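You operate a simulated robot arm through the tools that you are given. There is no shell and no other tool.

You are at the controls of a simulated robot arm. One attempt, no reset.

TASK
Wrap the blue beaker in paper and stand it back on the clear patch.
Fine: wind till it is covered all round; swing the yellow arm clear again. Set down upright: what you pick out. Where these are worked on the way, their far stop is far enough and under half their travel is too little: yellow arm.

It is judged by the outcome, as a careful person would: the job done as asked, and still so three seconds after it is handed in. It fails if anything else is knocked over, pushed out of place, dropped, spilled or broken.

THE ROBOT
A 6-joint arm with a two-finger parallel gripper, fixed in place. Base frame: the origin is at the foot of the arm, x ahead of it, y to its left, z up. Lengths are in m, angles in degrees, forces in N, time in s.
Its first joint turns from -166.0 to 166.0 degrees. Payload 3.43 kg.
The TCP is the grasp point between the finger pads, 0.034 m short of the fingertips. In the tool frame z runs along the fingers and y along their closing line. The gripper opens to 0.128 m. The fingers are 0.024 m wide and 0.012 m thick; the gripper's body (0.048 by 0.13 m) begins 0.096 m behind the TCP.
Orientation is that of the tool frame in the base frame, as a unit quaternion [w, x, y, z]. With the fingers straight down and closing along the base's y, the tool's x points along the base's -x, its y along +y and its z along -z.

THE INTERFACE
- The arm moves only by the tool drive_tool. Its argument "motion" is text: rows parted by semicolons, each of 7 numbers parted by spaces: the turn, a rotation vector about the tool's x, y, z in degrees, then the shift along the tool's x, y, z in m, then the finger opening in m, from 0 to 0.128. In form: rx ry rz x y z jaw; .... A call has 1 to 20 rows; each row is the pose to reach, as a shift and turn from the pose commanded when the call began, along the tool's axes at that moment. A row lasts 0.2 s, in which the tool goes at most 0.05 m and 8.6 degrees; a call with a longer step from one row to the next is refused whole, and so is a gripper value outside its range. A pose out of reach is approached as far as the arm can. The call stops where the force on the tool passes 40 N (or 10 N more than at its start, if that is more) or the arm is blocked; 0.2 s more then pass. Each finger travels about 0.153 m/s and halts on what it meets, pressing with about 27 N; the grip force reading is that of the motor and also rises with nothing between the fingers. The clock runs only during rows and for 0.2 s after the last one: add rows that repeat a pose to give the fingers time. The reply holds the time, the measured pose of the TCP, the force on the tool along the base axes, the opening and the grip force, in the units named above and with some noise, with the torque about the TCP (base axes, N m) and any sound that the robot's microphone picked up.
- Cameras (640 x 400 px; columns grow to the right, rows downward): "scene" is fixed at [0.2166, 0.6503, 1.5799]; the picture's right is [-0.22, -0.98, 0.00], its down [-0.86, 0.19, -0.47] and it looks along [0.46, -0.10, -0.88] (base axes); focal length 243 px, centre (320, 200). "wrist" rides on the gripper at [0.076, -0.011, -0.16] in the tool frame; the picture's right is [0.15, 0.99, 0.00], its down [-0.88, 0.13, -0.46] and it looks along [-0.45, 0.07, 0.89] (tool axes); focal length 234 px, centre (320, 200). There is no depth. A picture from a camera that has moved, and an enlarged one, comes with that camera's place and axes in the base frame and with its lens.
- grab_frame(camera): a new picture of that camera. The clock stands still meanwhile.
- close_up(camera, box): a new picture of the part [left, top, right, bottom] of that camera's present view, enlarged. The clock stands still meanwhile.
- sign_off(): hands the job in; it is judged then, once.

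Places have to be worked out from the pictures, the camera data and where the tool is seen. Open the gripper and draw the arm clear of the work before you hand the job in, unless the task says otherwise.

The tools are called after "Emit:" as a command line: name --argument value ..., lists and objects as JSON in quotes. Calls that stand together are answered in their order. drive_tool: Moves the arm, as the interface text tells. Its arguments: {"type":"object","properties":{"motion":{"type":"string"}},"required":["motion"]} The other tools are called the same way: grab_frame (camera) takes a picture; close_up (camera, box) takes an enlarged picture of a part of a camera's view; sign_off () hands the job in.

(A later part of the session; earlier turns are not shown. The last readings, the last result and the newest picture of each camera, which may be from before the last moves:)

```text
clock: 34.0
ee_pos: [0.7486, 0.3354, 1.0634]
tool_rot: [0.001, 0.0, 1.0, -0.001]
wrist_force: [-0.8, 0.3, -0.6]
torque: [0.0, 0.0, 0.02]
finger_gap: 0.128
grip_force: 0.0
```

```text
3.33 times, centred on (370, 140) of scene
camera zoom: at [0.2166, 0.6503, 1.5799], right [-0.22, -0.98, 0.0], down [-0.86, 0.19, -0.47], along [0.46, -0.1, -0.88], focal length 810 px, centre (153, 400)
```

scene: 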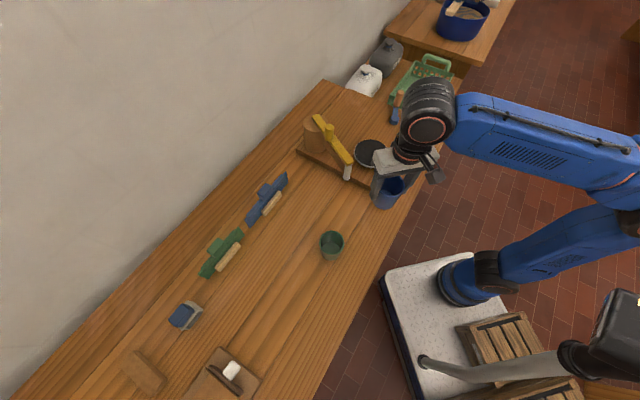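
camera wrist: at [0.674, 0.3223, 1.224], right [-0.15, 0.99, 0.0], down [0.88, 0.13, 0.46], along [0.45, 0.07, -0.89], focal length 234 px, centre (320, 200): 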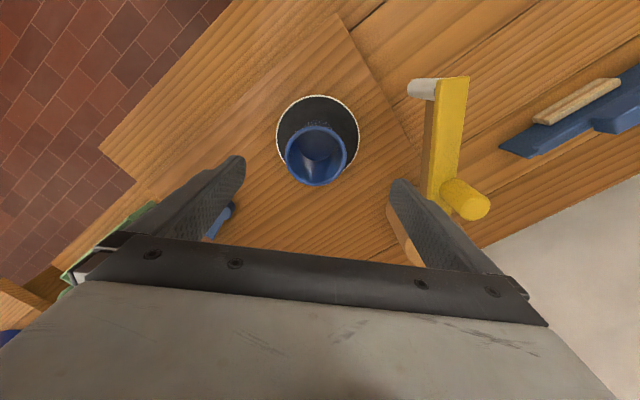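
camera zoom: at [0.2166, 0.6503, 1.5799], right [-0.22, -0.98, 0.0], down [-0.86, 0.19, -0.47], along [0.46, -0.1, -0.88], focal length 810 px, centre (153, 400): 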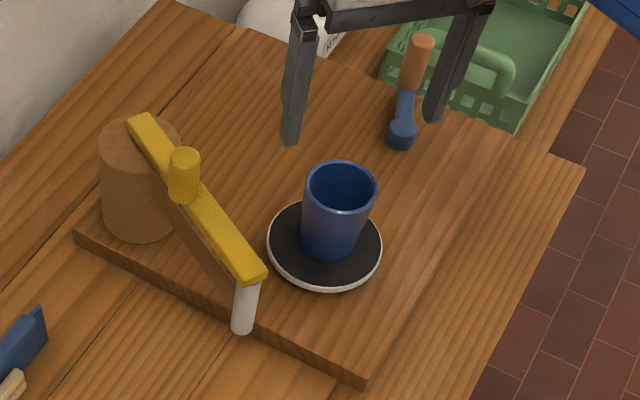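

The beaker stands well. The knob of the yellow arm triangulates to (0.762, 0.50), top z≈1.007. I yaw the tool so the jaws close across the bar, and approach to just short of the knob to see it between the fingers.

Emit:
drive_tool --motion "0 0 -6 -0.003 0.03 0 0.08; 0 0 -12 -0.006 0.06 0 0.08; 0 0 -18 -0.01 0.09 0 0.08; 0 0 -23 -0.012 0.115 0 0.08; 0 0 -23 -0.012 0.115 0 0.08"

Emit:
grab_frame --camera "wrist"

Emit:
close_up --camera "scene" --box '[280, 80, 420, 200]'

```text
clock: 35.2
ee_pos: [0.7652, 0.4475, 1.0652]
tool_rot: [0.001, -0.2, 0.98, -0.001]
wrist_force: [-0.1, -0.3, 0.2]
torque: [-0.01, 0.01, 0.0]
finger_gap: 0.08
grip_force: 0.1
```

```text
taken
camera wrist: at [0.7009, 0.407, 1.225], right [-0.52, 0.85, 0.0], down [0.76, 0.46, 0.46], along [0.39, 0.24, -0.89], focal length 234 px, centre (320, 200)
```

wrist: 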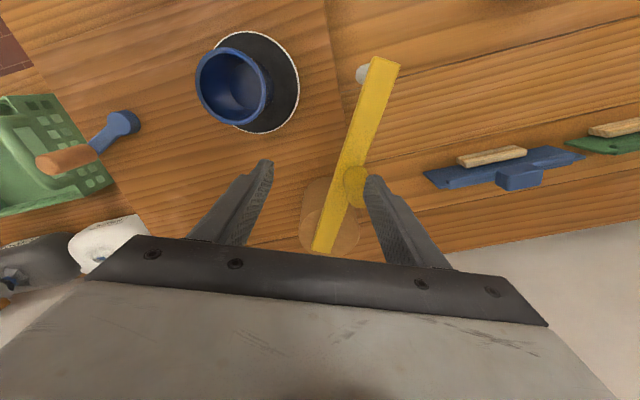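

```text
3.33 times, centred on (350, 140) of scene
camera zoom: at [0.2166, 0.6503, 1.5799], right [-0.22, -0.98, 0.0], down [-0.86, 0.19, -0.47], along [0.46, -0.1, -0.88], focal length 810 px, centre (220, 400)
```

zoom: 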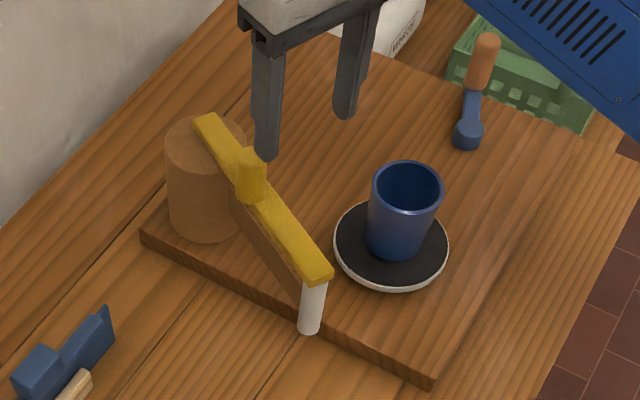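

I enlarge the region around the knob to fix its position and the bar's pivot.

Emit:
close_up --camera "wrist" --box '[260, 40, 440, 260]'

```text
1.82 times, centred on (350, 150) of wrist
camera zoom: at [0.7009, 0.407, 1.225], right [-0.52, 0.85, 0.0], down [0.76, 0.46, 0.46], along [0.39, 0.24, -0.89], focal length 426 px, centre (266, 291)
```

zoom: 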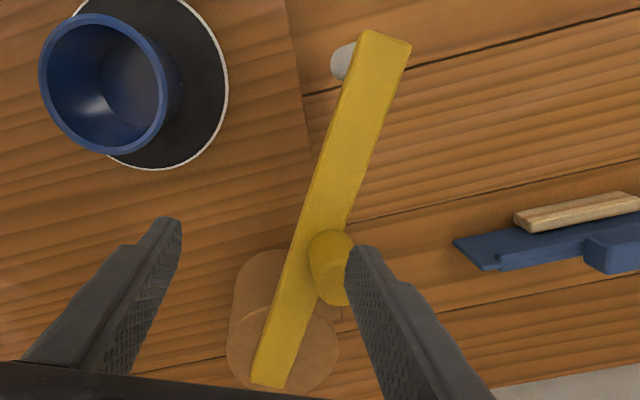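

Refined: knob ≈(0.768, 0.497), bar pivot ≈(0.857, 0.515), bar at angle ≈196°. I centre the open jaws over the knob, still above it, and check.

Emit:
drive_tool --motion "0 0 0 -0.007 0.014 0.001 0.08; 0 0 0 -0.014 0.028 0.003 0.08; 0 0 0 -0.0213 0.0425 0.005 0.08; 0 0 0 -0.0213 0.0425 0.005 0.08"

Emit:
close_up --camera "wrist" --box '[200, 60, 440, 260]'

Emit:
close_up --camera "scene" --box '[280, 80, 420, 200]'

```text
clock: 36.2
ee_pos: [0.7676, 0.4944, 1.0588]
tool_rot: [0.0, -0.199, 0.98, 0.0]
wrist_force: [0.0, 0.6, -0.8]
torque: [0.01, 0.0, 0.0]
finger_gap: 0.0798
grip_force: 0.1
```

```text
2.00 times, centred on (320, 160) of wrist
camera zoom: at [0.7031, 0.454, 1.2191], right [-0.52, 0.85, 0.0], down [0.76, 0.46, 0.46], along [0.39, 0.24, -0.89], focal length 468 px, centre (320, 280)
```

zoom: 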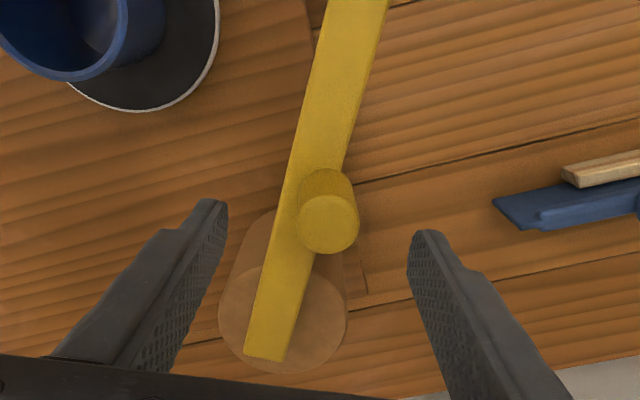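

```text
3.33 times, centred on (350, 140) of scene
camera zoom: at [0.2166, 0.6503, 1.5799], right [-0.22, -0.98, 0.0], down [-0.86, 0.19, -0.47], along [0.46, -0.1, -0.88], focal length 810 px, centre (220, 400)
```

zoom: 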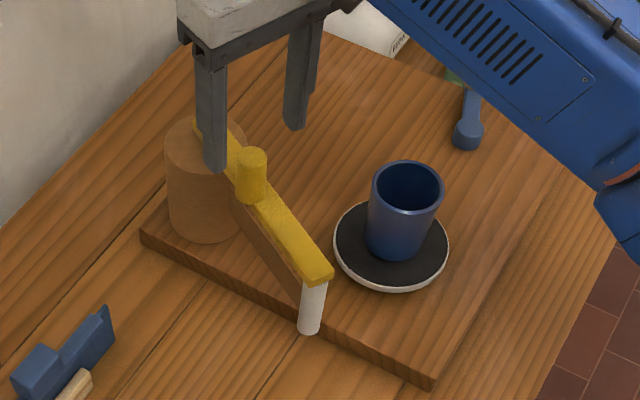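

The knob (Ø≈0.029) sits between the open jaws, centred within a few mm. I descend to z≈1.012 (tips ≈0.978, above the bar) and close the jaws loosely around it.

Emit:
drive_tool --motion "0 0 0 -0.0025 0.0035 0 0.08; 0 0 0 -0.0025 0.0035 0.02 0.08; 0 0 0 -0.0025 0.0035 0.04 0.08; 0 0 0 -0.0025 0.0035 0.047 0.08; 0 0 0 -0.0025 0.0035 0.047 0.06; 0 0 0 -0.0025 0.0035 0.047 0.04; 0 0 0 -0.0025 0.0035 0.047 0.034; 0 0 0 -0.0025 0.0035 0.047 0.034"

Emit:
close_up --camera "wrist" --box '[200, 60, 440, 260]'

Emit:
close_up --camera "scene" --box '[280, 80, 420, 200]'

```text
clock: 38.0
ee_pos: [0.7697, 0.499, 1.0117]
tool_rot: [0.0, -0.199, 0.98, 0.0]
wrist_force: [-0.3, -0.6, 0.3]
torque: [0.01, -0.03, -0.01]
finger_gap: 0.034
grip_force: 0.1
```

```text
2.00 times, centred on (320, 160) of wrist
camera zoom: at [0.7047, 0.4572, 1.1722], right [-0.52, 0.85, 0.0], down [0.76, 0.46, 0.46], along [0.39, 0.24, -0.89], focal length 468 px, centre (320, 280)
```

zoom: 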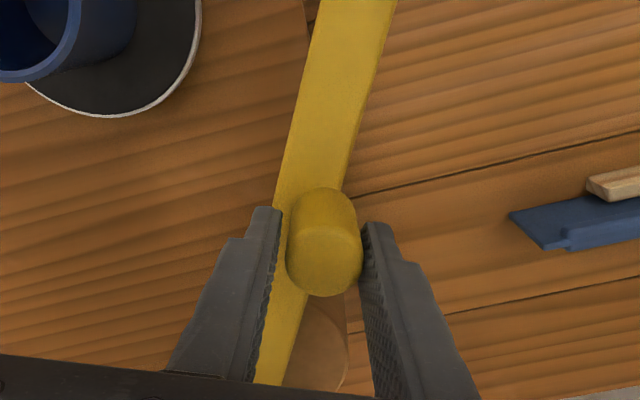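

```text
3.33 times, centred on (350, 140) of scene
camera zoom: at [0.2166, 0.6503, 1.5799], right [-0.22, -0.98, 0.0], down [-0.86, 0.19, -0.47], along [0.46, -0.1, -0.88], focal length 810 px, centre (220, 400)
```

zoom: 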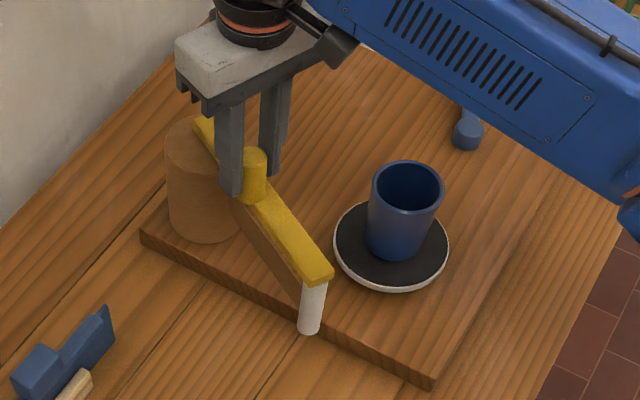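

The knob is caged. I swing the arm in small steps along its arc toward the beaker, first about 14°.

Emit:
drive_tool --motion "0 0 0 0.0007 -0.0055 0 0.034; 0 0 0 0.0013 -0.0111 0 0.034; 0 0 0 0.0013 -0.0166 0 0.034; 0 0 0 0.0011 -0.0222 0 0.034"

Emit:
close_up --camera "wrist" --box '[200, 60, 440, 260]'

Emit:
close_up --camera "scene" --box '[280, 80, 420, 200]'

```text
clock: 39.0
ee_pos: [0.7762, 0.477, 1.0131]
tool_rot: [0.001, -0.2, 0.98, 0.0]
wrist_force: [0.5, -0.7, 1.1]
torque: [-0.01, 0.02, 0.02]
finger_gap: 0.0342
grip_force: 0.1
```

```text
2.00 times, centred on (320, 160) of wrist
camera zoom: at [0.7108, 0.4362, 1.1729], right [-0.52, 0.85, 0.0], down [0.76, 0.46, 0.46], along [0.39, 0.24, -0.89], focal length 468 px, centre (320, 280)
```

zoom: 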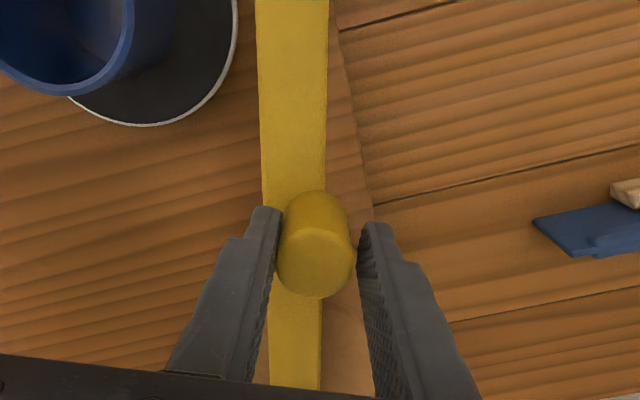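

```text
3.33 times, centred on (350, 140) of scene
camera zoom: at [0.2166, 0.6503, 1.5799], right [-0.22, -0.98, 0.0], down [-0.86, 0.19, -0.47], along [0.46, -0.1, -0.88], focal length 810 px, centre (220, 400)
```

zoom: 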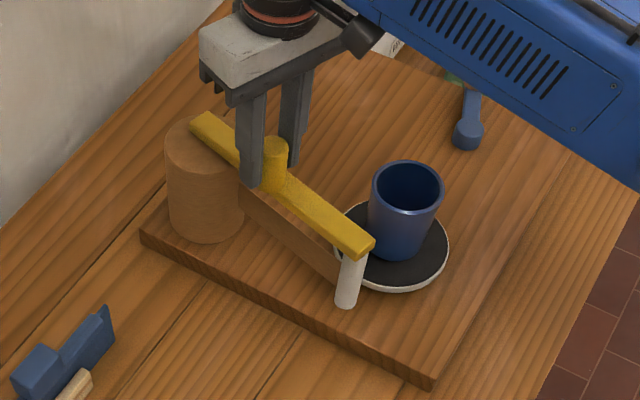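

The arm swings freely with almost no force; it has turned ≈14° and the white roller is nearing the disc. I continue by another ~10° in small steps.

Emit:
drive_tool --motion "0 0 0 -0.0003 -0.003 0 0.034; 0 0 0 -0.0006 -0.006 0 0.034; 0 0 0 -0.001 -0.009 0 0.034; 0 0 0 -0.0015 -0.012 0 0.034; 0 0 0 -0.0024 -0.0155 0 0.034"

Emit:
close_up --camera "wrist" --box '[200, 60, 440, 260]'

Emit:
close_up --camera "scene" --box '[280, 80, 420, 200]'

```text
clock: 40.2
ee_pos: [0.7855, 0.4648, 1.0127]
tool_rot: [0.0, -0.199, 0.98, -0.001]
wrist_force: [-0.5, -1.1, -0.1]
torque: [0.0, -0.01, 0.01]
finger_gap: 0.0347
grip_force: 0.5
```

```text
2.00 times, centred on (320, 160) of wrist
camera zoom: at [0.7199, 0.4242, 1.1722], right [-0.52, 0.85, 0.0], down [0.76, 0.46, 0.46], along [0.39, 0.24, -0.89], focal length 468 px, centre (320, 280)
```

zoom: 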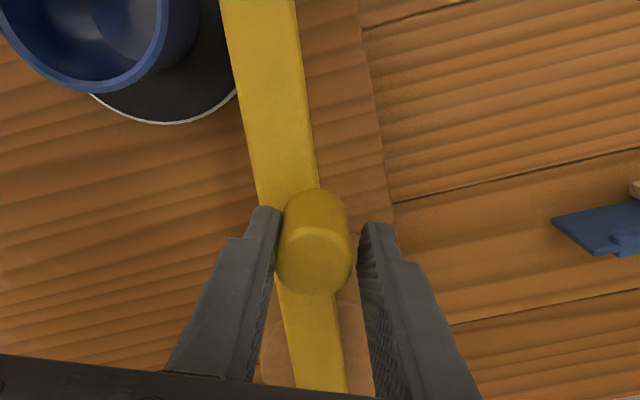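

```text
3.33 times, centred on (350, 140) of scene
camera zoom: at [0.2166, 0.6503, 1.5799], right [-0.22, -0.98, 0.0], down [-0.86, 0.19, -0.47], along [0.46, -0.1, -0.88], focal length 810 px, centre (220, 400)
```

zoom: 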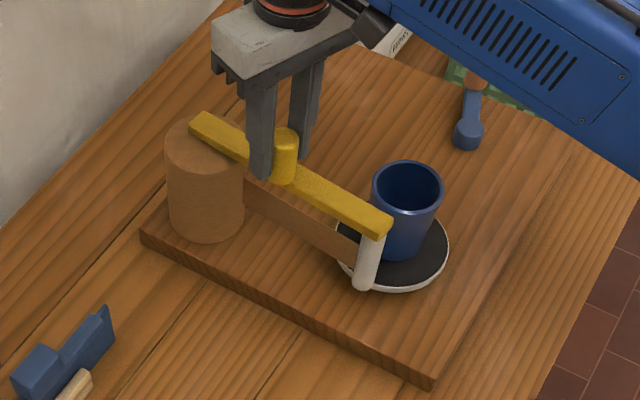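

The arm is now ≈22° from its start; the roller is still ≈35 mm from the beaker wall. I go another ~6°.

Emit:
drive_tool --motion "0 0 0 -0.0008 -0.0029 0 0.034; 0 0 0 -0.0017 -0.0057 0 0.034; 0 0 0 -0.0028 -0.009 0 0.034; 0 0 0 -0.0028 -0.009 0 0.034"

Emit:
close_up --camera "wrist" --box '[200, 60, 440, 260]'

Emit:
close_up --camera "scene" --box '[320, 100, 420, 180]'

```text
clock: 41.2
ee_pos: [0.7908, 0.4582, 1.0121]
tool_rot: [0.001, -0.199, 0.98, 0.0]
wrist_force: [-0.3, -1.1, -0.6]
torque: [0.03, 0.0, -0.01]
finger_gap: 0.0345
grip_force: 0.1
```

```text
2.00 times, centred on (320, 160) of wrist
camera zoom: at [0.7258, 0.4172, 1.1723], right [-0.52, 0.85, 0.0], down [0.76, 0.46, 0.46], along [0.39, 0.24, -0.89], focal length 468 px, centre (320, 280)
```

zoom: 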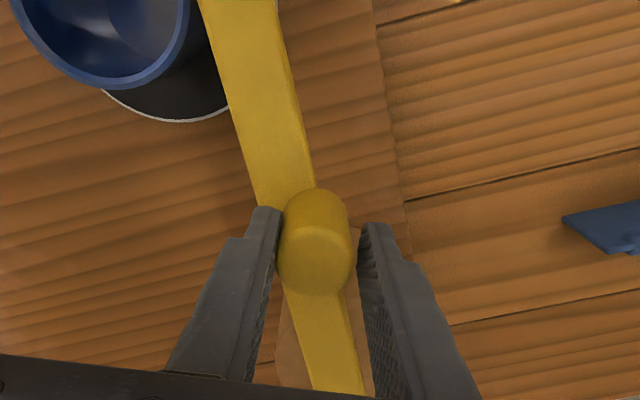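

```text
5.00 times, centred on (370, 140) of scene
camera zoom: at [0.2166, 0.6503, 1.5799], right [-0.22, -0.98, 0.0], down [-0.86, 0.19, -0.47], along [0.46, -0.1, -0.88], focal length 1216 px, centre (70, 500)
```

zoom: 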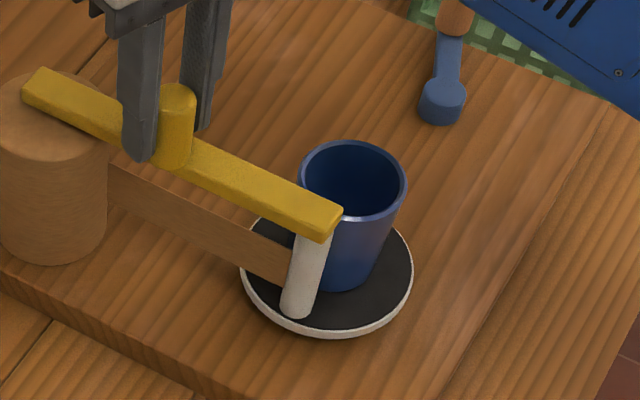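

The roller is ≈2 cm from the beaker wall. I advance another 9 mm at the knob in small steps, watching for the stop.

Emit:
drive_tool --motion "0 0 0 -0.0006 -0.0014 0 0.034; 0 0 0 -0.0011 -0.0028 0 0.034; 0 0 0 -0.0016 -0.0042 0 0.034; 0 0 0 -0.0021 -0.0056 0 0.034; 0 0 0 -0.0027 -0.007 0 0.034; 0 0 0 -0.0033 -0.0083 0 0.034"

Emit:
close_up --camera "wrist" --box '[200, 60, 440, 260]'

Emit:
close_up --camera "scene" --box '[320, 100, 420, 180]'

```text
clock: 42.6
ee_pos: [0.796, 0.4506, 1.0122]
tool_rot: [0.0, -0.199, 0.98, 0.0]
wrist_force: [-2.6, 1.7, 0.7]
torque: [0.07, 0.09, 0.02]
finger_gap: 0.0355
grip_force: 1.3
```

```text
2.00 times, centred on (320, 160) of wrist
camera zoom: at [0.7313, 0.41, 1.1722], right [-0.52, 0.85, 0.0], down [0.76, 0.46, 0.46], along [0.39, 0.24, -0.89], focal length 468 px, centre (320, 280)
```

zoom: 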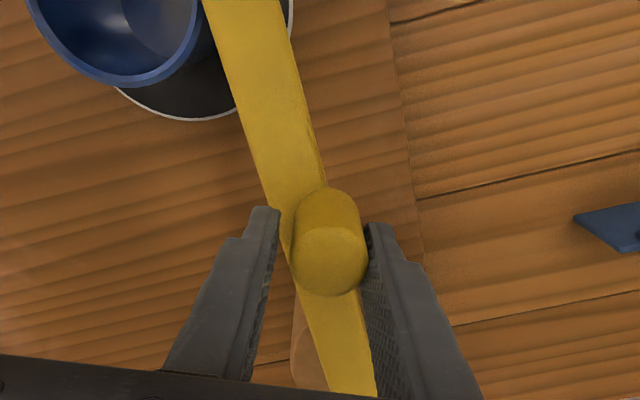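

```text
5.00 times, centred on (370, 140) of scene
camera zoom: at [0.2166, 0.6503, 1.5799], right [-0.22, -0.98, 0.0], down [-0.86, 0.19, -0.47], along [0.46, -0.1, -0.88], focal length 1216 px, centre (70, 500)
```

zoom: 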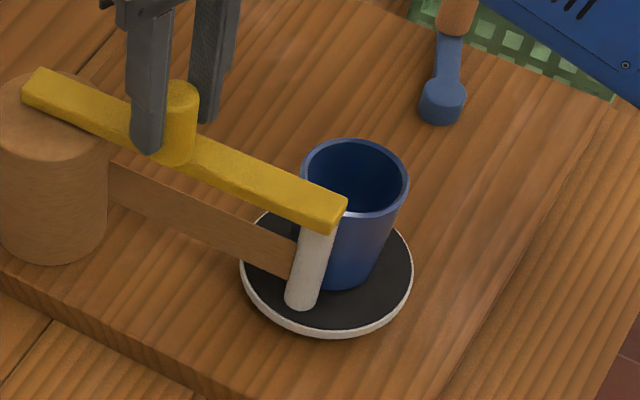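

The knob now presses on the pushing finger with ~3 N: a stop or the roller touching the beaker. I look closely at the beaker and roller before doing anything more.

Emit:
close_up --camera "scene" --box '[360, 120, 410, 170]'

Emit:
close_up --camera "wrist" --box '[180, 40, 320, 140]'

```text
8.00 times, centred on (385, 145) of scene
camera zoom: at [0.2166, 0.6503, 1.5799], right [-0.22, -0.98, 0.0], down [-0.86, 0.19, -0.47], along [0.46, -0.1, -0.88], focal length 1945 px, centre (-200, 640)
```

zoom: 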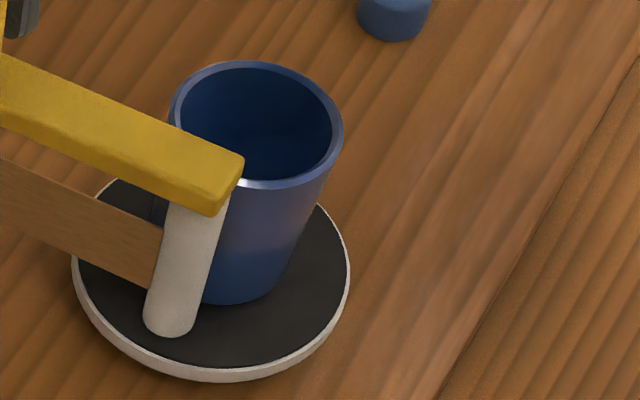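

```text
4.00 times, centred on (250, 90) of wrist
camera zoom: at [0.7313, 0.41, 1.1722], right [-0.52, 0.85, 0.0], down [0.76, 0.46, 0.46], along [0.39, 0.24, -0.89], focal length 937 px, centre (600, 640)
```

zoom: 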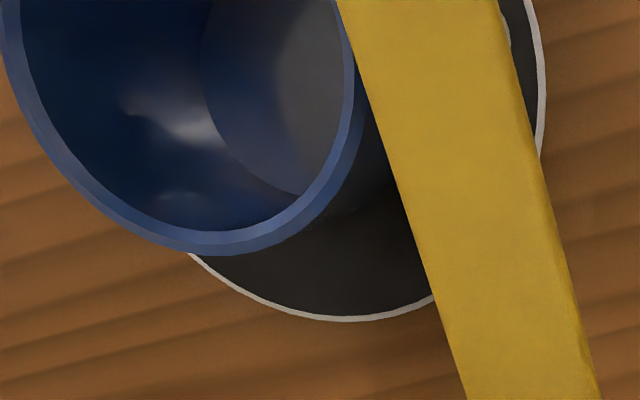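

The bar's side is lightly touching the beaker's rim, so this is effectively the arm's far position. I ease the pressure by moving the jaws back 3 mm (within the cage's slack) and re-check.

Emit:
drive_tool --motion "0 0 0 0.0005 0.0015 0 0.034; 0 0 0 0.001 0.003 0 0.034; 0 0 0 0.001 0.003 0 0.034"

Emit:
close_up --camera "scene" --box '[360, 120, 410, 170]'

Emit:
close_up --camera "wrist" --box '[200, 60, 440, 260]'

Emit:
close_up --camera "wrist" --box '[180, 40, 320, 140]'

```text
clock: 43.4
ee_pos: [0.7946, 0.4512, 1.0111]
tool_rot: [-0.001, -0.199, 0.98, 0.0]
wrist_force: [0.4, 0.1, 0.3]
torque: [-0.02, 0.0, 0.0]
finger_gap: 0.034
grip_force: 0.2
```

```text
8.00 times, centred on (385, 145) of scene
camera zoom: at [0.2166, 0.6503, 1.5799], right [-0.22, -0.98, 0.0], down [-0.86, 0.19, -0.47], along [0.46, -0.1, -0.88], focal length 1945 px, centre (-200, 640)
```

zoom: 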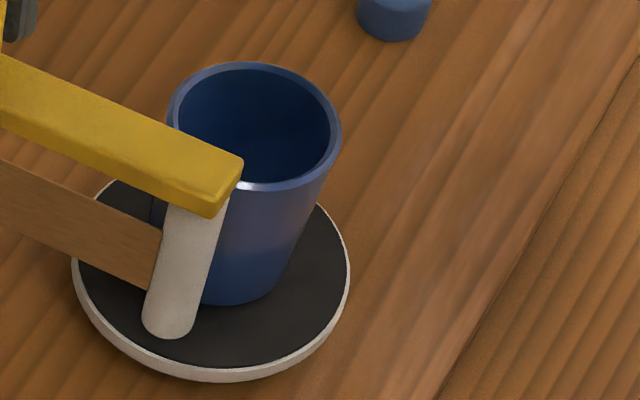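

```text
2.00 times, centred on (320, 160) of wrist
camera zoom: at [0.7298, 0.4106, 1.1721], right [-0.52, 0.85, 0.0], down [0.76, 0.46, 0.46], along [0.39, 0.24, -0.89], focal length 468 px, centre (320, 280)
```

zoom: 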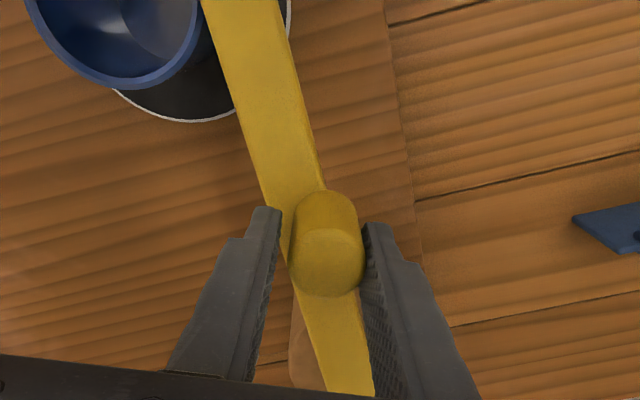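

```text
4.00 times, centred on (250, 90) of wrist
camera zoom: at [0.7298, 0.4106, 1.1721], right [-0.52, 0.85, 0.0], down [0.76, 0.46, 0.46], along [0.39, 0.24, -0.89], focal length 937 px, centre (600, 640)
```

zoom: 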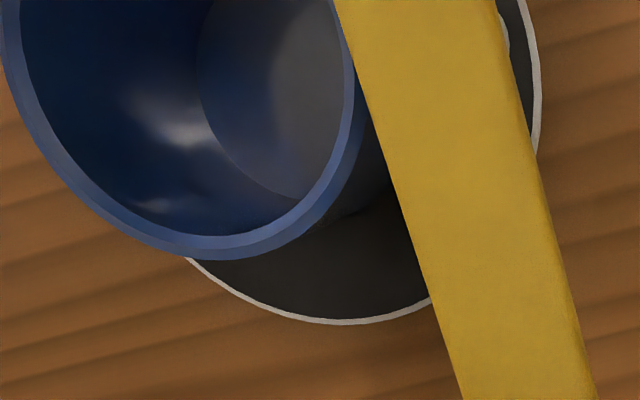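

The pressure is gone, the beaker is upright again and the arm stays put. I open the jaws a little and lift clear of the knob.

Emit:
drive_tool --motion "0 0 0 0 0.001 0 0.042; 0 0 0 0 0.001 0 0.05; 0 0 0 0 0.001 -0.02 0.05; 0 0 0 0 0.001 -0.05 0.05; 0 0 0 0 0.001 -0.06 0.05; 0 0 0 0 0.001 -0.06 0.05"

Emit:
close_up --camera "scene" --box '[300, 90, 420, 190]'

Emit:
grab_frame --camera "wrist"

```text
clock: 44.8
ee_pos: [0.7932, 0.4552, 1.0718]
tool_rot: [0.0, -0.2, 0.98, 0.0]
wrist_force: [-0.1, 0.6, -0.8]
torque: [0.0, 0.0, 0.01]
finger_gap: 0.0502
grip_force: 0.0
```

```text
4.00 times, centred on (360, 140) of scene
camera zoom: at [0.2166, 0.6503, 1.5799], right [-0.22, -0.98, 0.0], down [-0.86, 0.19, -0.47], along [0.46, -0.1, -0.88], focal length 972 px, centre (160, 440)
```

zoom: 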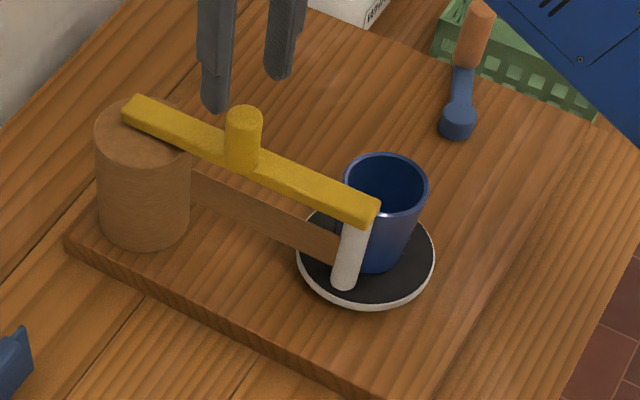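

```text
taken
camera wrist: at [0.7291, 0.4129, 1.2322], right [-0.52, 0.85, 0.0], down [0.76, 0.46, 0.46], along [0.39, 0.24, -0.89], focal length 234 px, centre (320, 200)
```

wrist: 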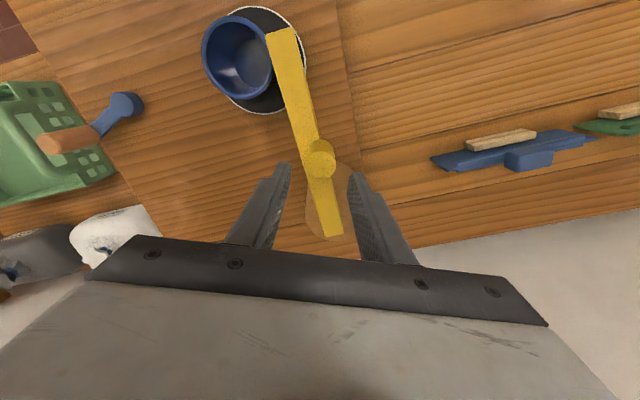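

The arm remains in place over the beaker. Now to the crank: I move the gripper at this height to about (0.87, 0.16), turning back to zero yaw, to see the handle from near.

Emit:
drive_tool --motion "0 0 3 0.005 -0.03 0 0.07; 0 0 6 0.01 -0.07 0 0.07; 0 0 9 0.016 -0.11 0 0.07; 0 0 12 0.022 -0.15 0 0.07; 0 0 15 0.028 -0.19 0 0.07; 0 0 18 0.034 -0.23 0 0.07; 0 0 21 0.04 -0.27 0 0.07; 0 0 23 0.0448 -0.3016 0 0.07; 0 0 23 0.0448 -0.3016 0 0.07"

Emit:
grab_frame --camera "wrist"

Emit:
grab_frame --camera "scene"

```text
clock: 46.8
ee_pos: [0.8705, 0.162, 1.0709]
tool_rot: [0.0, 0.001, 1.0, 0.0]
wrist_force: [-0.5, 0.0, 0.3]
torque: [-0.02, -0.03, 0.0]
finger_gap: 0.0702
grip_force: 0.1
```

```text
taken
camera wrist: at [0.7954, 0.1489, 1.2315], right [-0.15, 0.99, 0.0], down [0.88, 0.13, 0.46], along [0.45, 0.07, -0.89], focal length 234 px, centre (320, 200)
```

wrist: 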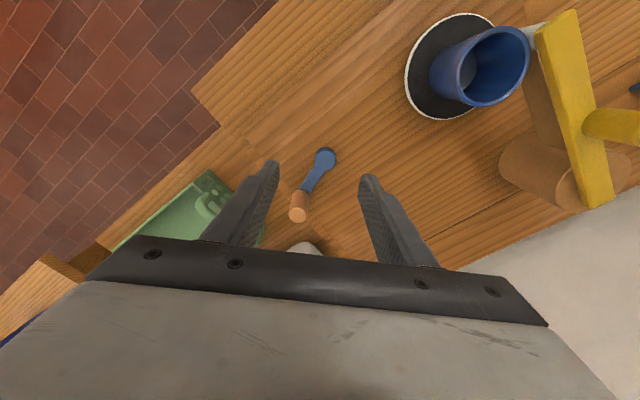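

```text
taken
```

scene: 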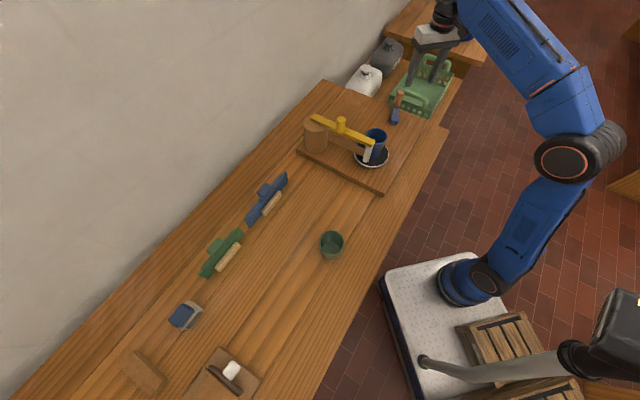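

Emit:
close_up --camera "wrist" --box '[230, 120, 400, 260]'

Emit:
close_up --camera "scene" --box '[360, 70, 440, 140]'

```text
2.86 times, centred on (315, 190) of wrist
camera zoom: at [0.7954, 0.1489, 1.2315], right [-0.15, 0.99, 0.0], down [0.88, 0.13, 0.46], along [0.45, 0.07, -0.89], focal length 669 px, centre (334, 229)
```

zoom: 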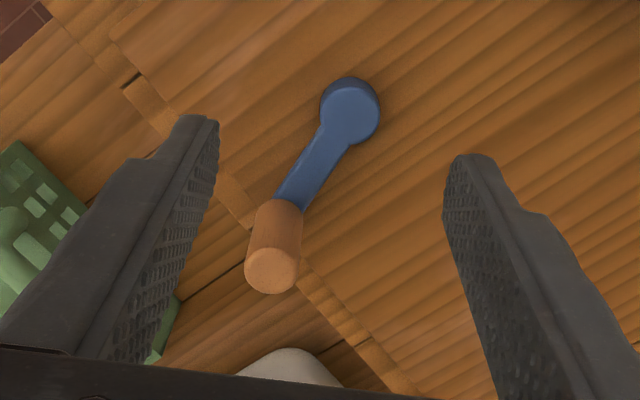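

```text
5.71 times, centred on (400, 105) of scene
camera zoom: at [0.2166, 0.6503, 1.5799], right [-0.22, -0.98, 0.0], down [-0.86, 0.19, -0.47], along [0.46, -0.1, -0.88], focal length 1389 px, centre (-137, 743)
```

zoom: 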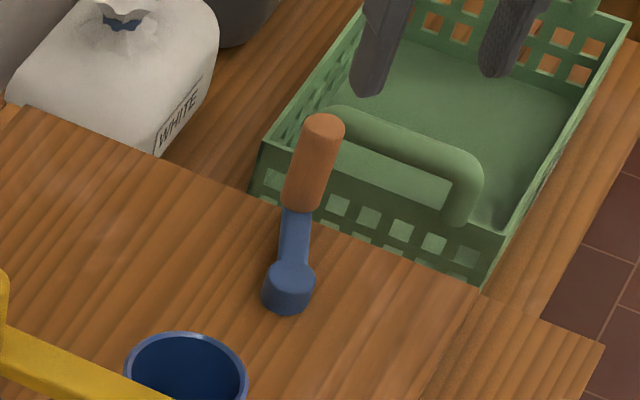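

Handle top is at ≈(0.981, 0.143, 0.92), Ø≈0.028; hub at ≈(0.909, 0.1765), crank radius ≈0.08 m. I move above the handle at z=1.0 and check alignment.

Emit:
drive_tool --motion "0 0 0 -0.037 -0.006 0.02 0.07; 0 0 0 -0.074 -0.012 0.045 0.07; 0 0 0 -0.1105 -0.0185 0.07 0.07; 0 0 0 -0.1105 -0.0185 0.07 0.07"

Emit:
close_up --camera "wrist" --box '[200, 60, 440, 260]'

Emit:
close_up --camera "scene" --box '[340, 50, 460, 150]'

```text
clock: 47.8
ee_pos: [0.9817, 0.145, 1.0014]
tool_rot: [0.0, 0.001, 1.0, 0.0]
wrist_force: [0.2, 0.3, 0.0]
torque: [0.04, 0.0, -0.02]
finger_gap: 0.0698
grip_force: 0.0
```

```text
2.00 times, centred on (320, 160) of wrist
camera zoom: at [0.9064, 0.1327, 1.1621], right [-0.15, 0.99, 0.0], down [0.88, 0.13, 0.46], along [0.45, 0.07, -0.89], focal length 468 px, centre (320, 280)
```

zoom: 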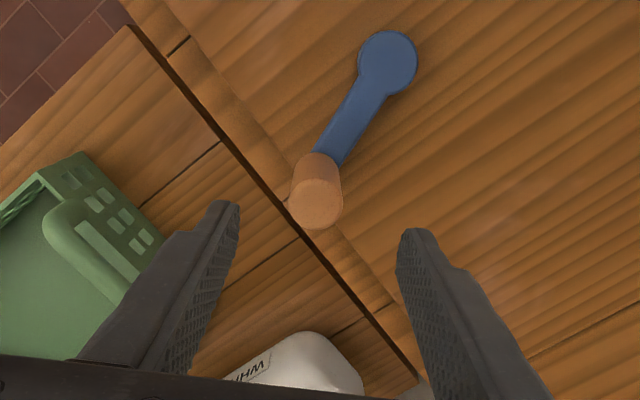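

```text
4.00 times, centred on (400, 100) of scene
camera zoom: at [0.2166, 0.6503, 1.5799], right [-0.22, -0.98, 0.0], down [-0.86, 0.19, -0.47], along [0.46, -0.1, -0.88], focal length 972 px, centre (0, 600)
```

zoom: 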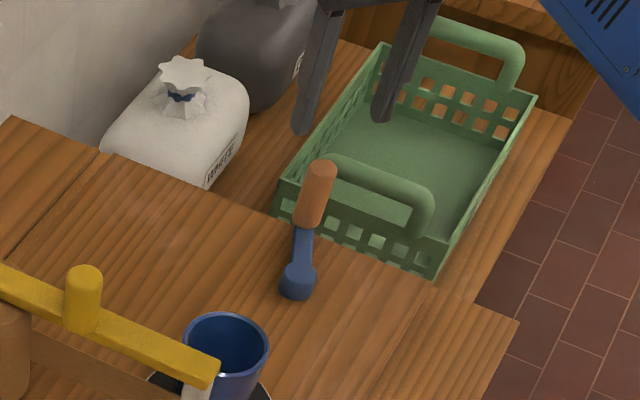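

Aligned within 2 mm of the handle. I descend to z≈0.905 and grip the handle.

Emit:
drive_tool --motion "0 0 0 -0.001 0 0.03 0.07; 0 0 0 -0.001 0 0.06 0.07; 0 0 0 -0.001 0 0.09 0.07; 0 0 0 -0.001 0 0.096 0.07; 0 0 0 -0.001 0 0.096 0.045; 0 0 0 -0.001 0 0.096 0.02; 0 0 0 -0.001 0 0.096 0.02"

Emit:
close_up --camera "wrist" --box '[200, 60, 440, 260]'

```text
clock: 49.4
ee_pos: [0.982, 0.1417, 0.9077]
tool_rot: [-0.001, 0.0, 1.0, 0.0]
wrist_force: [-3.4, -0.5, -4.3]
torque: [0.95, -0.41, 0.02]
finger_gap: 0.0294
grip_force: 44.9
```

```text
2.00 times, centred on (320, 160) of wrist
camera zoom: at [0.9068, 0.1291, 1.0677], right [-0.15, 0.99, 0.0], down [0.88, 0.13, 0.46], along [0.45, 0.07, -0.89], focal length 468 px, centre (320, 280)
```

zoom: 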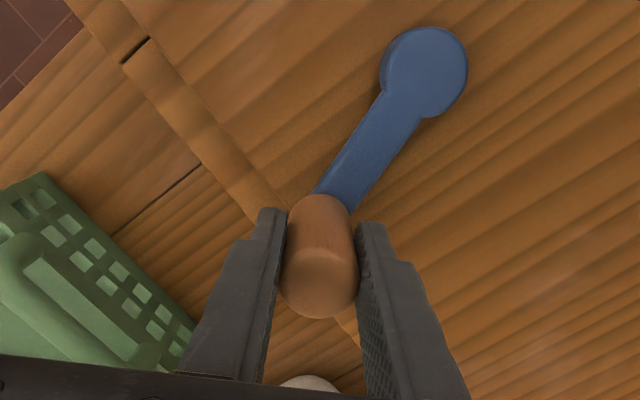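

The handle is gripped (gap 0.029). I start with a slow trial turn counter-clockwise (seen from above), about 26°, following the arc around (0.910, 0.176) with r≈0.08.

Emit:
drive_tool --motion "0 0 0 -0.0023 0.0041 0.096 0.02; 0 0 0 -0.0023 0.0041 0.0 0.02"

```text
refused: row 1 steps farther than a row can; nothing moved
```

That row had a wrong z value and was refused; nothing moved. I send the correct arc with z shift 0.

Emit:
drive_tool --motion "0 0 0 -0.0023 0.0041 0 0.02; 0 0 0 -0.0051 0.0134 0 0.02; 0 0 0 -0.0067 0.0231 0 0.02; 0 0 0 -0.0071 0.0314 0 0.02"

Emit:
close_up --camera "wrist" --box '[200, 60, 440, 260]'

Emit:
close_up --camera "scene" --box '[300, 70, 440, 190]'

```text
clock: 50.4
ee_pos: [0.9898, 0.1712, 0.9075]
tool_rot: [-0.001, 0.0, 1.0, 0.0]
wrist_force: [-17.2, -1.2, -21.3]
torque: [1.07, -0.41, -0.01]
finger_gap: 0.0296
grip_force: 45.4
```

```text
2.00 times, centred on (320, 160) of wrist
camera zoom: at [0.9153, 0.1597, 1.0679], right [-0.15, 0.99, 0.0], down [0.88, 0.13, 0.45], along [0.45, 0.07, -0.89], focal length 468 px, centre (320, 280)
```

zoom: 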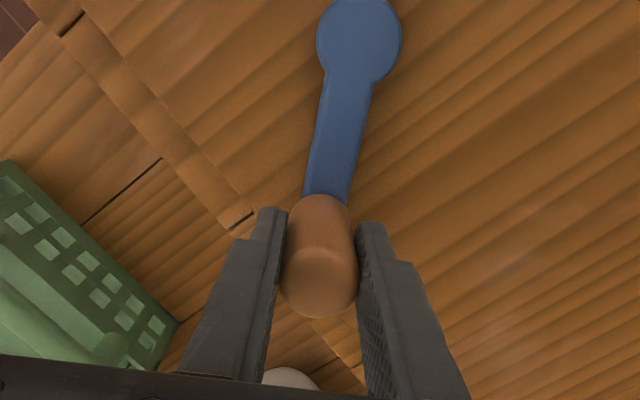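

```text
3.33 times, centred on (370, 130) of scene
camera zoom: at [0.2166, 0.6503, 1.5799], right [-0.22, -0.98, 0.0], down [-0.86, 0.19, -0.47], along [0.46, -0.1, -0.88], focal length 810 px, centre (153, 433)
```

zoom: 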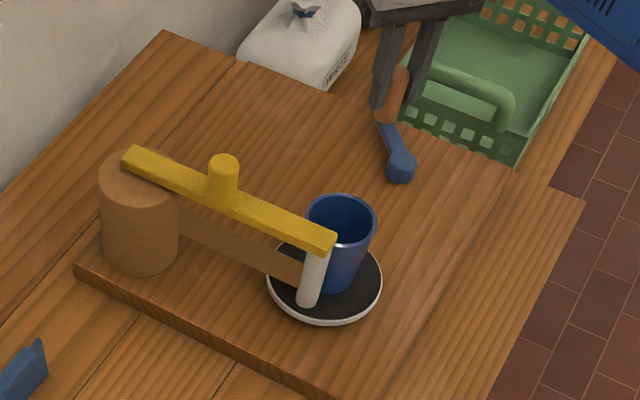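

The crank follows (now near −4°), but side forces (−17 N in x, −21 N in z) show a small mismatch in my circle and grip height. I soften the grip to relieve these and see the readings.

Emit:
drive_tool --motion "0 0 0 0 0 0 0.0285; 0 0 0 0 0 0 0.0295; 0 0 0 0 0 0 0.0295"

```text
clock: 51.2
ee_pos: [0.9906, 0.1711, 0.9085]
tool_rot: [0.0, 0.0, 1.0, 0.0]
wrist_force: [0.0, -0.6, 1.4]
torque: [-0.06, 0.01, -0.02]
finger_gap: 0.0299
grip_force: 0.1
```

With the jaws at 0.0295 the handle is only loosely caged and all forces vanish; the crank itself turns with ~1 N. I try a soft squeeze (0.028) so that small path errors can slip harmlessly.

Emit:
drive_tool --motion "0 0 0 0.0015 0 0.001 0.0285; 0 0 0 0.0015 0 0.001 0.0285"

```text
clock: 51.8
ee_pos: [0.9902, 0.1705, 0.9097]
tool_rot: [0.004, 0.001, 1.0, 0.0]
wrist_force: [11.3, -0.1, 5.2]
torque: [-0.86, 1.16, 0.0]
finger_gap: 0.0297
grip_force: 45.4
stopped in row 2: the force on the tool passed its limit at 40 N (the readings are from after the stop); the commanded pose is now the measured one
```

A firm grip on the handle makes the arm fight small path errors (it hit the 40 N guard), while the crank itself is easy to turn. I'll instead release, close the fingers, and push the handle round from behind like a peg: first place the closed fingertips behind it at ≈(0.9785, 0.138).

Emit:
drive_tool --motion "0 0 0 0 0 0 0.045; 0 0 0 0 0 0 0.065; 0 0 0 0 0 -0.03 0.07; 0 0 0 0 0 -0.065 0.07; 0 0 0 0 0 -0.065 0.07"

Emit:
close_up --camera "wrist" --box '[200, 60, 440, 260]'

Emit:
close_up --camera "scene" --box '[300, 70, 440, 190]'

```text
clock: 53.0
ee_pos: [0.9904, 0.1691, 0.9735]
tool_rot: [0.003, 0.001, 1.0, 0.0]
wrist_force: [-0.1, 0.3, -0.8]
torque: [-0.01, 0.02, 0.02]
finger_gap: 0.0698
grip_force: 0.0
```

```text
2.00 times, centred on (320, 160) of wrist
camera zoom: at [0.9142, 0.1583, 1.1332], right [-0.15, 0.99, 0.0], down [0.88, 0.13, 0.46], along [0.46, 0.07, -0.89], focal length 468 px, centre (320, 280)
```

zoom: 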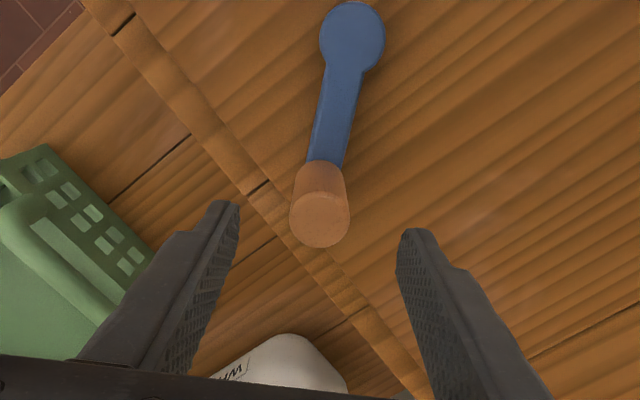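

```text
3.33 times, centred on (370, 130) of scene
camera zoom: at [0.2166, 0.6503, 1.5799], right [-0.22, -0.98, 0.0], down [-0.86, 0.19, -0.47], along [0.46, -0.1, -0.88], focal length 810 px, centre (153, 433)
```

zoom: 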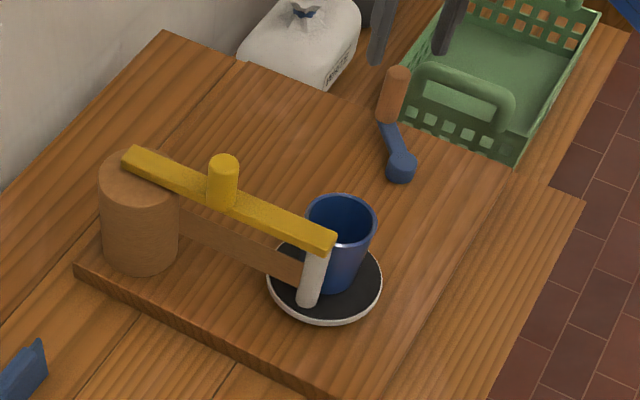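

Handle now at ≈(0.991, 0.170), hub ≈(0.912, 0.1765), radius ≈0.0785. I close the fingers and lower them behind the handle.

Emit:
drive_tool --motion "0 0 0 0.010 -0.033 0 0.04; 0 0 0 0.010 -0.033 0 0.01; 0 0 0 0.010 -0.033 0 0; 0 0 0 0.010 -0.033 0 0; 0 0 0 0.010 -0.033 0.035 0; 0 0 0 0.010 -0.033 0.068 0; 0 0 0 0.010 -0.033 0.068 0"

Emit:
close_up --camera "wrist" --box '[200, 60, 440, 260]'

```text
clock: 54.6
ee_pos: [0.9805, 0.1395, 0.9052]
tool_rot: [0.003, 0.0, 1.0, 0.0]
wrist_force: [-0.5, -0.7, 0.3]
torque: [-0.02, 0.0, -0.01]
finger_gap: 0.0001
grip_force: 27.2
```

```text
2.00 times, centred on (320, 160) of wrist
camera zoom: at [0.9035, 0.1259, 1.0651], right [-0.15, 0.99, 0.0], down [0.88, 0.13, 0.46], along [0.46, 0.07, -0.89], focal length 468 px, centre (320, 280)
```

zoom: 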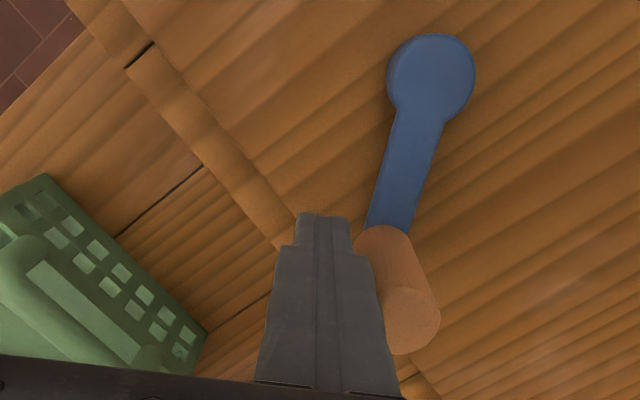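

The closed fingers sit right behind the handle. I push it counter-clockwise through about 90° in 15° steps and then look at paper and forces.

Emit:
drive_tool --motion "0 0 0 -0.004 0.008 0 0; 0 0 0 -0.0073 0.0167 0 0; 0 0 0 -0.01 0.037 0 0; 0 0 0 -0.0073 0.0573 0 0; 0 0 0 0.0005 0.0763 0 0; 0 0 0 0.013 0.0925 0 0; 0 0 0 0.0292 0.105 0 0"

Emit:
grab_frame --camera "wrist"

Emit:
close_up --camera "scene" --box '[300, 70, 440, 190]'

```text
clock: 56.2
ee_pos: [0.9492, 0.2417, 0.9054]
tool_rot: [0.003, 0.0, 1.0, 0.0]
wrist_force: [0.5, -0.8, -1.2]
torque: [0.02, -0.01, 0.02]
finger_gap: 0.0001
grip_force: 27.2
```

```text
taken
camera wrist: at [0.8739, 0.2305, 1.0657], right [-0.15, 0.99, 0.0], down [0.88, 0.13, 0.46], along [0.46, 0.07, -0.89], focal length 234 px, centre (320, 200)
```

wrist: 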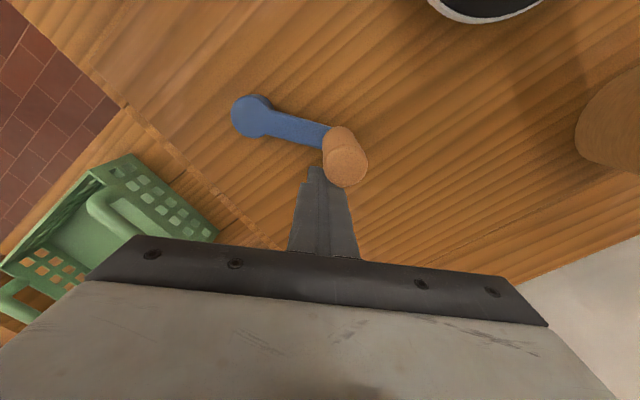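

```text
3.33 times, centred on (370, 130) of scene
camera zoom: at [0.2166, 0.6503, 1.5799], right [-0.22, -0.98, 0.0], down [-0.86, 0.19, -0.47], along [0.46, -0.1, -0.88], focal length 810 px, centre (153, 433)
```

zoom: 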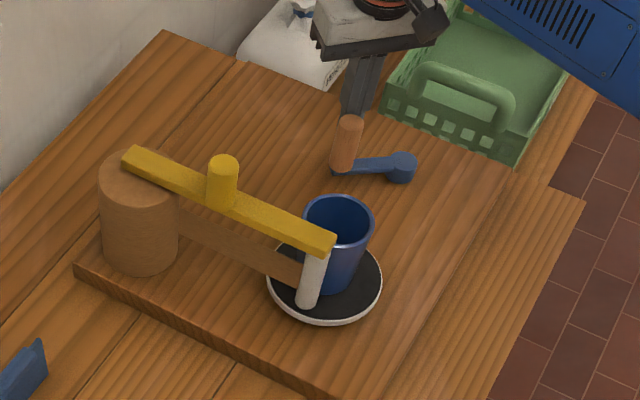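

The crank moved easily to ≈85°. I check the beaker for paper.

Emit:
close_up --camera "scene" --box '[355, 120, 405, 170]'

```text
8.00 times, centred on (380, 145) of scene
camera zoom: at [0.2166, 0.6503, 1.5799], right [-0.22, -0.98, 0.0], down [-0.86, 0.19, -0.47], along [0.46, -0.1, -0.88], focal length 1945 px, centre (-160, 640)
```

zoom: 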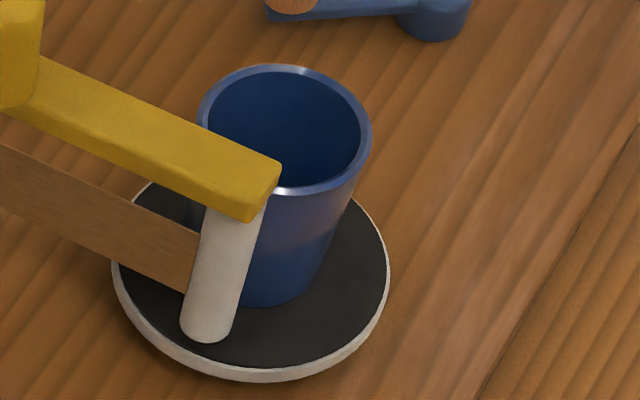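

No paper is visible on the camera side so far. I raise the gripper and view the beaker from its far side with the wrist camera before continuing.

Emit:
drive_tool --motion "0 0 0 0 0 -0.03 0; 0 0 0 0 0 -0.07 0; 0 0 0 0 0 -0.115 0; 0 0 0 0 0 -0.155 0; 0 0 0 0.02 0.04 -0.155 0; 0 0 0 0.04 0.08 -0.155 0; 0 0 0 0.06 0.12 -0.155 0; 0 0 0 0.08 0.16 -0.155 0; 0 0 0 0.094 0.19 -0.155 0; 0 0 0 0.094 0.19 -0.155 0"

Emit:
grab_frame --camera "wrist"

Emit:
close_up --camera "wrist" --box '[160, 0, 340, 130]'

```text
clock: 58.4
ee_pos: [0.8527, 0.4339, 1.0569]
tool_rot: [0.004, 0.0, 1.0, 0.001]
wrist_force: [0.4, -0.7, 0.0]
torque: [-0.01, 0.02, 0.02]
finger_gap: 0.0001
grip_force: 26.7
```

```text
taken
camera wrist: at [0.7768, 0.4204, 1.2165], right [-0.15, 0.99, 0.0], down [0.88, 0.13, 0.46], along [0.46, 0.07, -0.89], focal length 234 px, centre (320, 200)
```

wrist: 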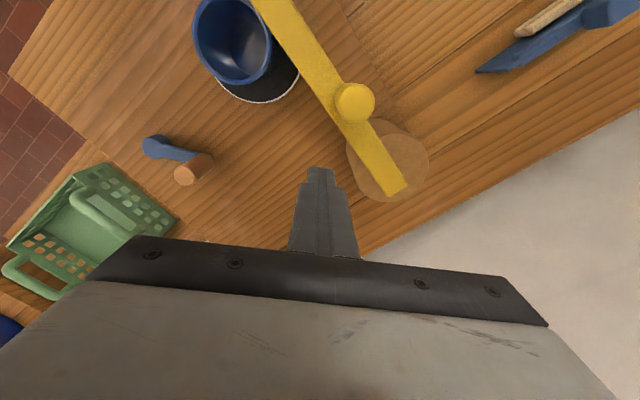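

```text
3.08 times, centred on (250, 65) of wrist
camera zoom: at [0.7768, 0.4204, 1.2165], right [-0.15, 0.99, 0.0], down [0.88, 0.13, 0.46], along [0.46, 0.07, -0.89], focal length 720 px, centre (535, 615)
```

zoom: 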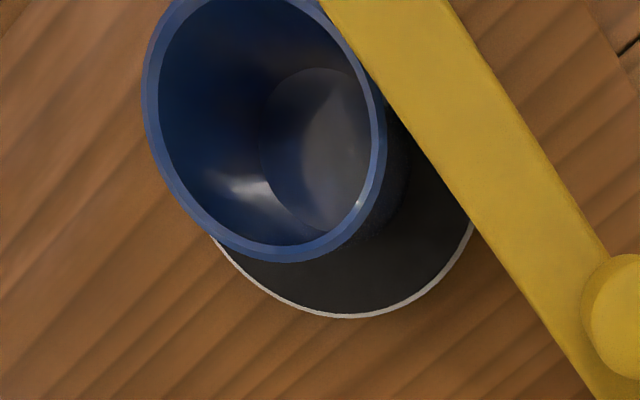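

No paper anywhere on the beaker yet after ~110° counter-clockwise, so I test the other winding direction. I go to the other side of the handle (now at ≈85°, (0.919, 0.256)) and lower the closed fingers at ≈(0.885, 0.250).

Emit:
drive_tool --motion "0 0 0 -0.0065 -0.037 0 0; 0 0 0 -0.013 -0.074 0 0; 0 0 0 -0.0195 -0.11 0 0; 0 0 0 -0.026 -0.147 0 0; 0 0 0 -0.0325 -0.1836 0.01 0; 0 0 0 -0.0325 -0.1836 0.05 0; 0 0 0 -0.0325 -0.1836 0.09 0; 0 0 0 -0.0325 -0.1836 0.13 0; 0 0 0 -0.0325 -0.1836 0.152 0; 0 0 0 -0.0325 -0.1836 0.152 0"

Emit:
grab_frame --camera "wrist"

```text
clock: 60.6
ee_pos: [0.889, 0.248, 0.9084]
tool_rot: [0.003, 0.001, 1.0, 0.0]
wrist_force: [-0.1, -0.4, 0.1]
torque: [-0.01, 0.01, 0.01]
finger_gap: 0.0003
grip_force: 27.4
```

```text
taken
camera wrist: at [0.8128, 0.2367, 1.0681], right [-0.15, 0.99, 0.0], down [0.88, 0.13, 0.46], along [0.46, 0.07, -0.89], focal length 234 px, centre (320, 200)
```

wrist: 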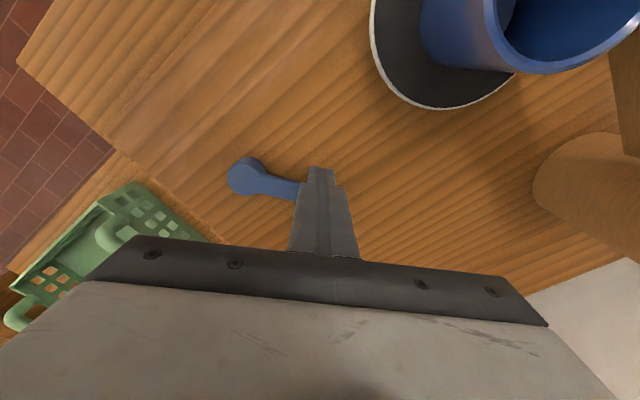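

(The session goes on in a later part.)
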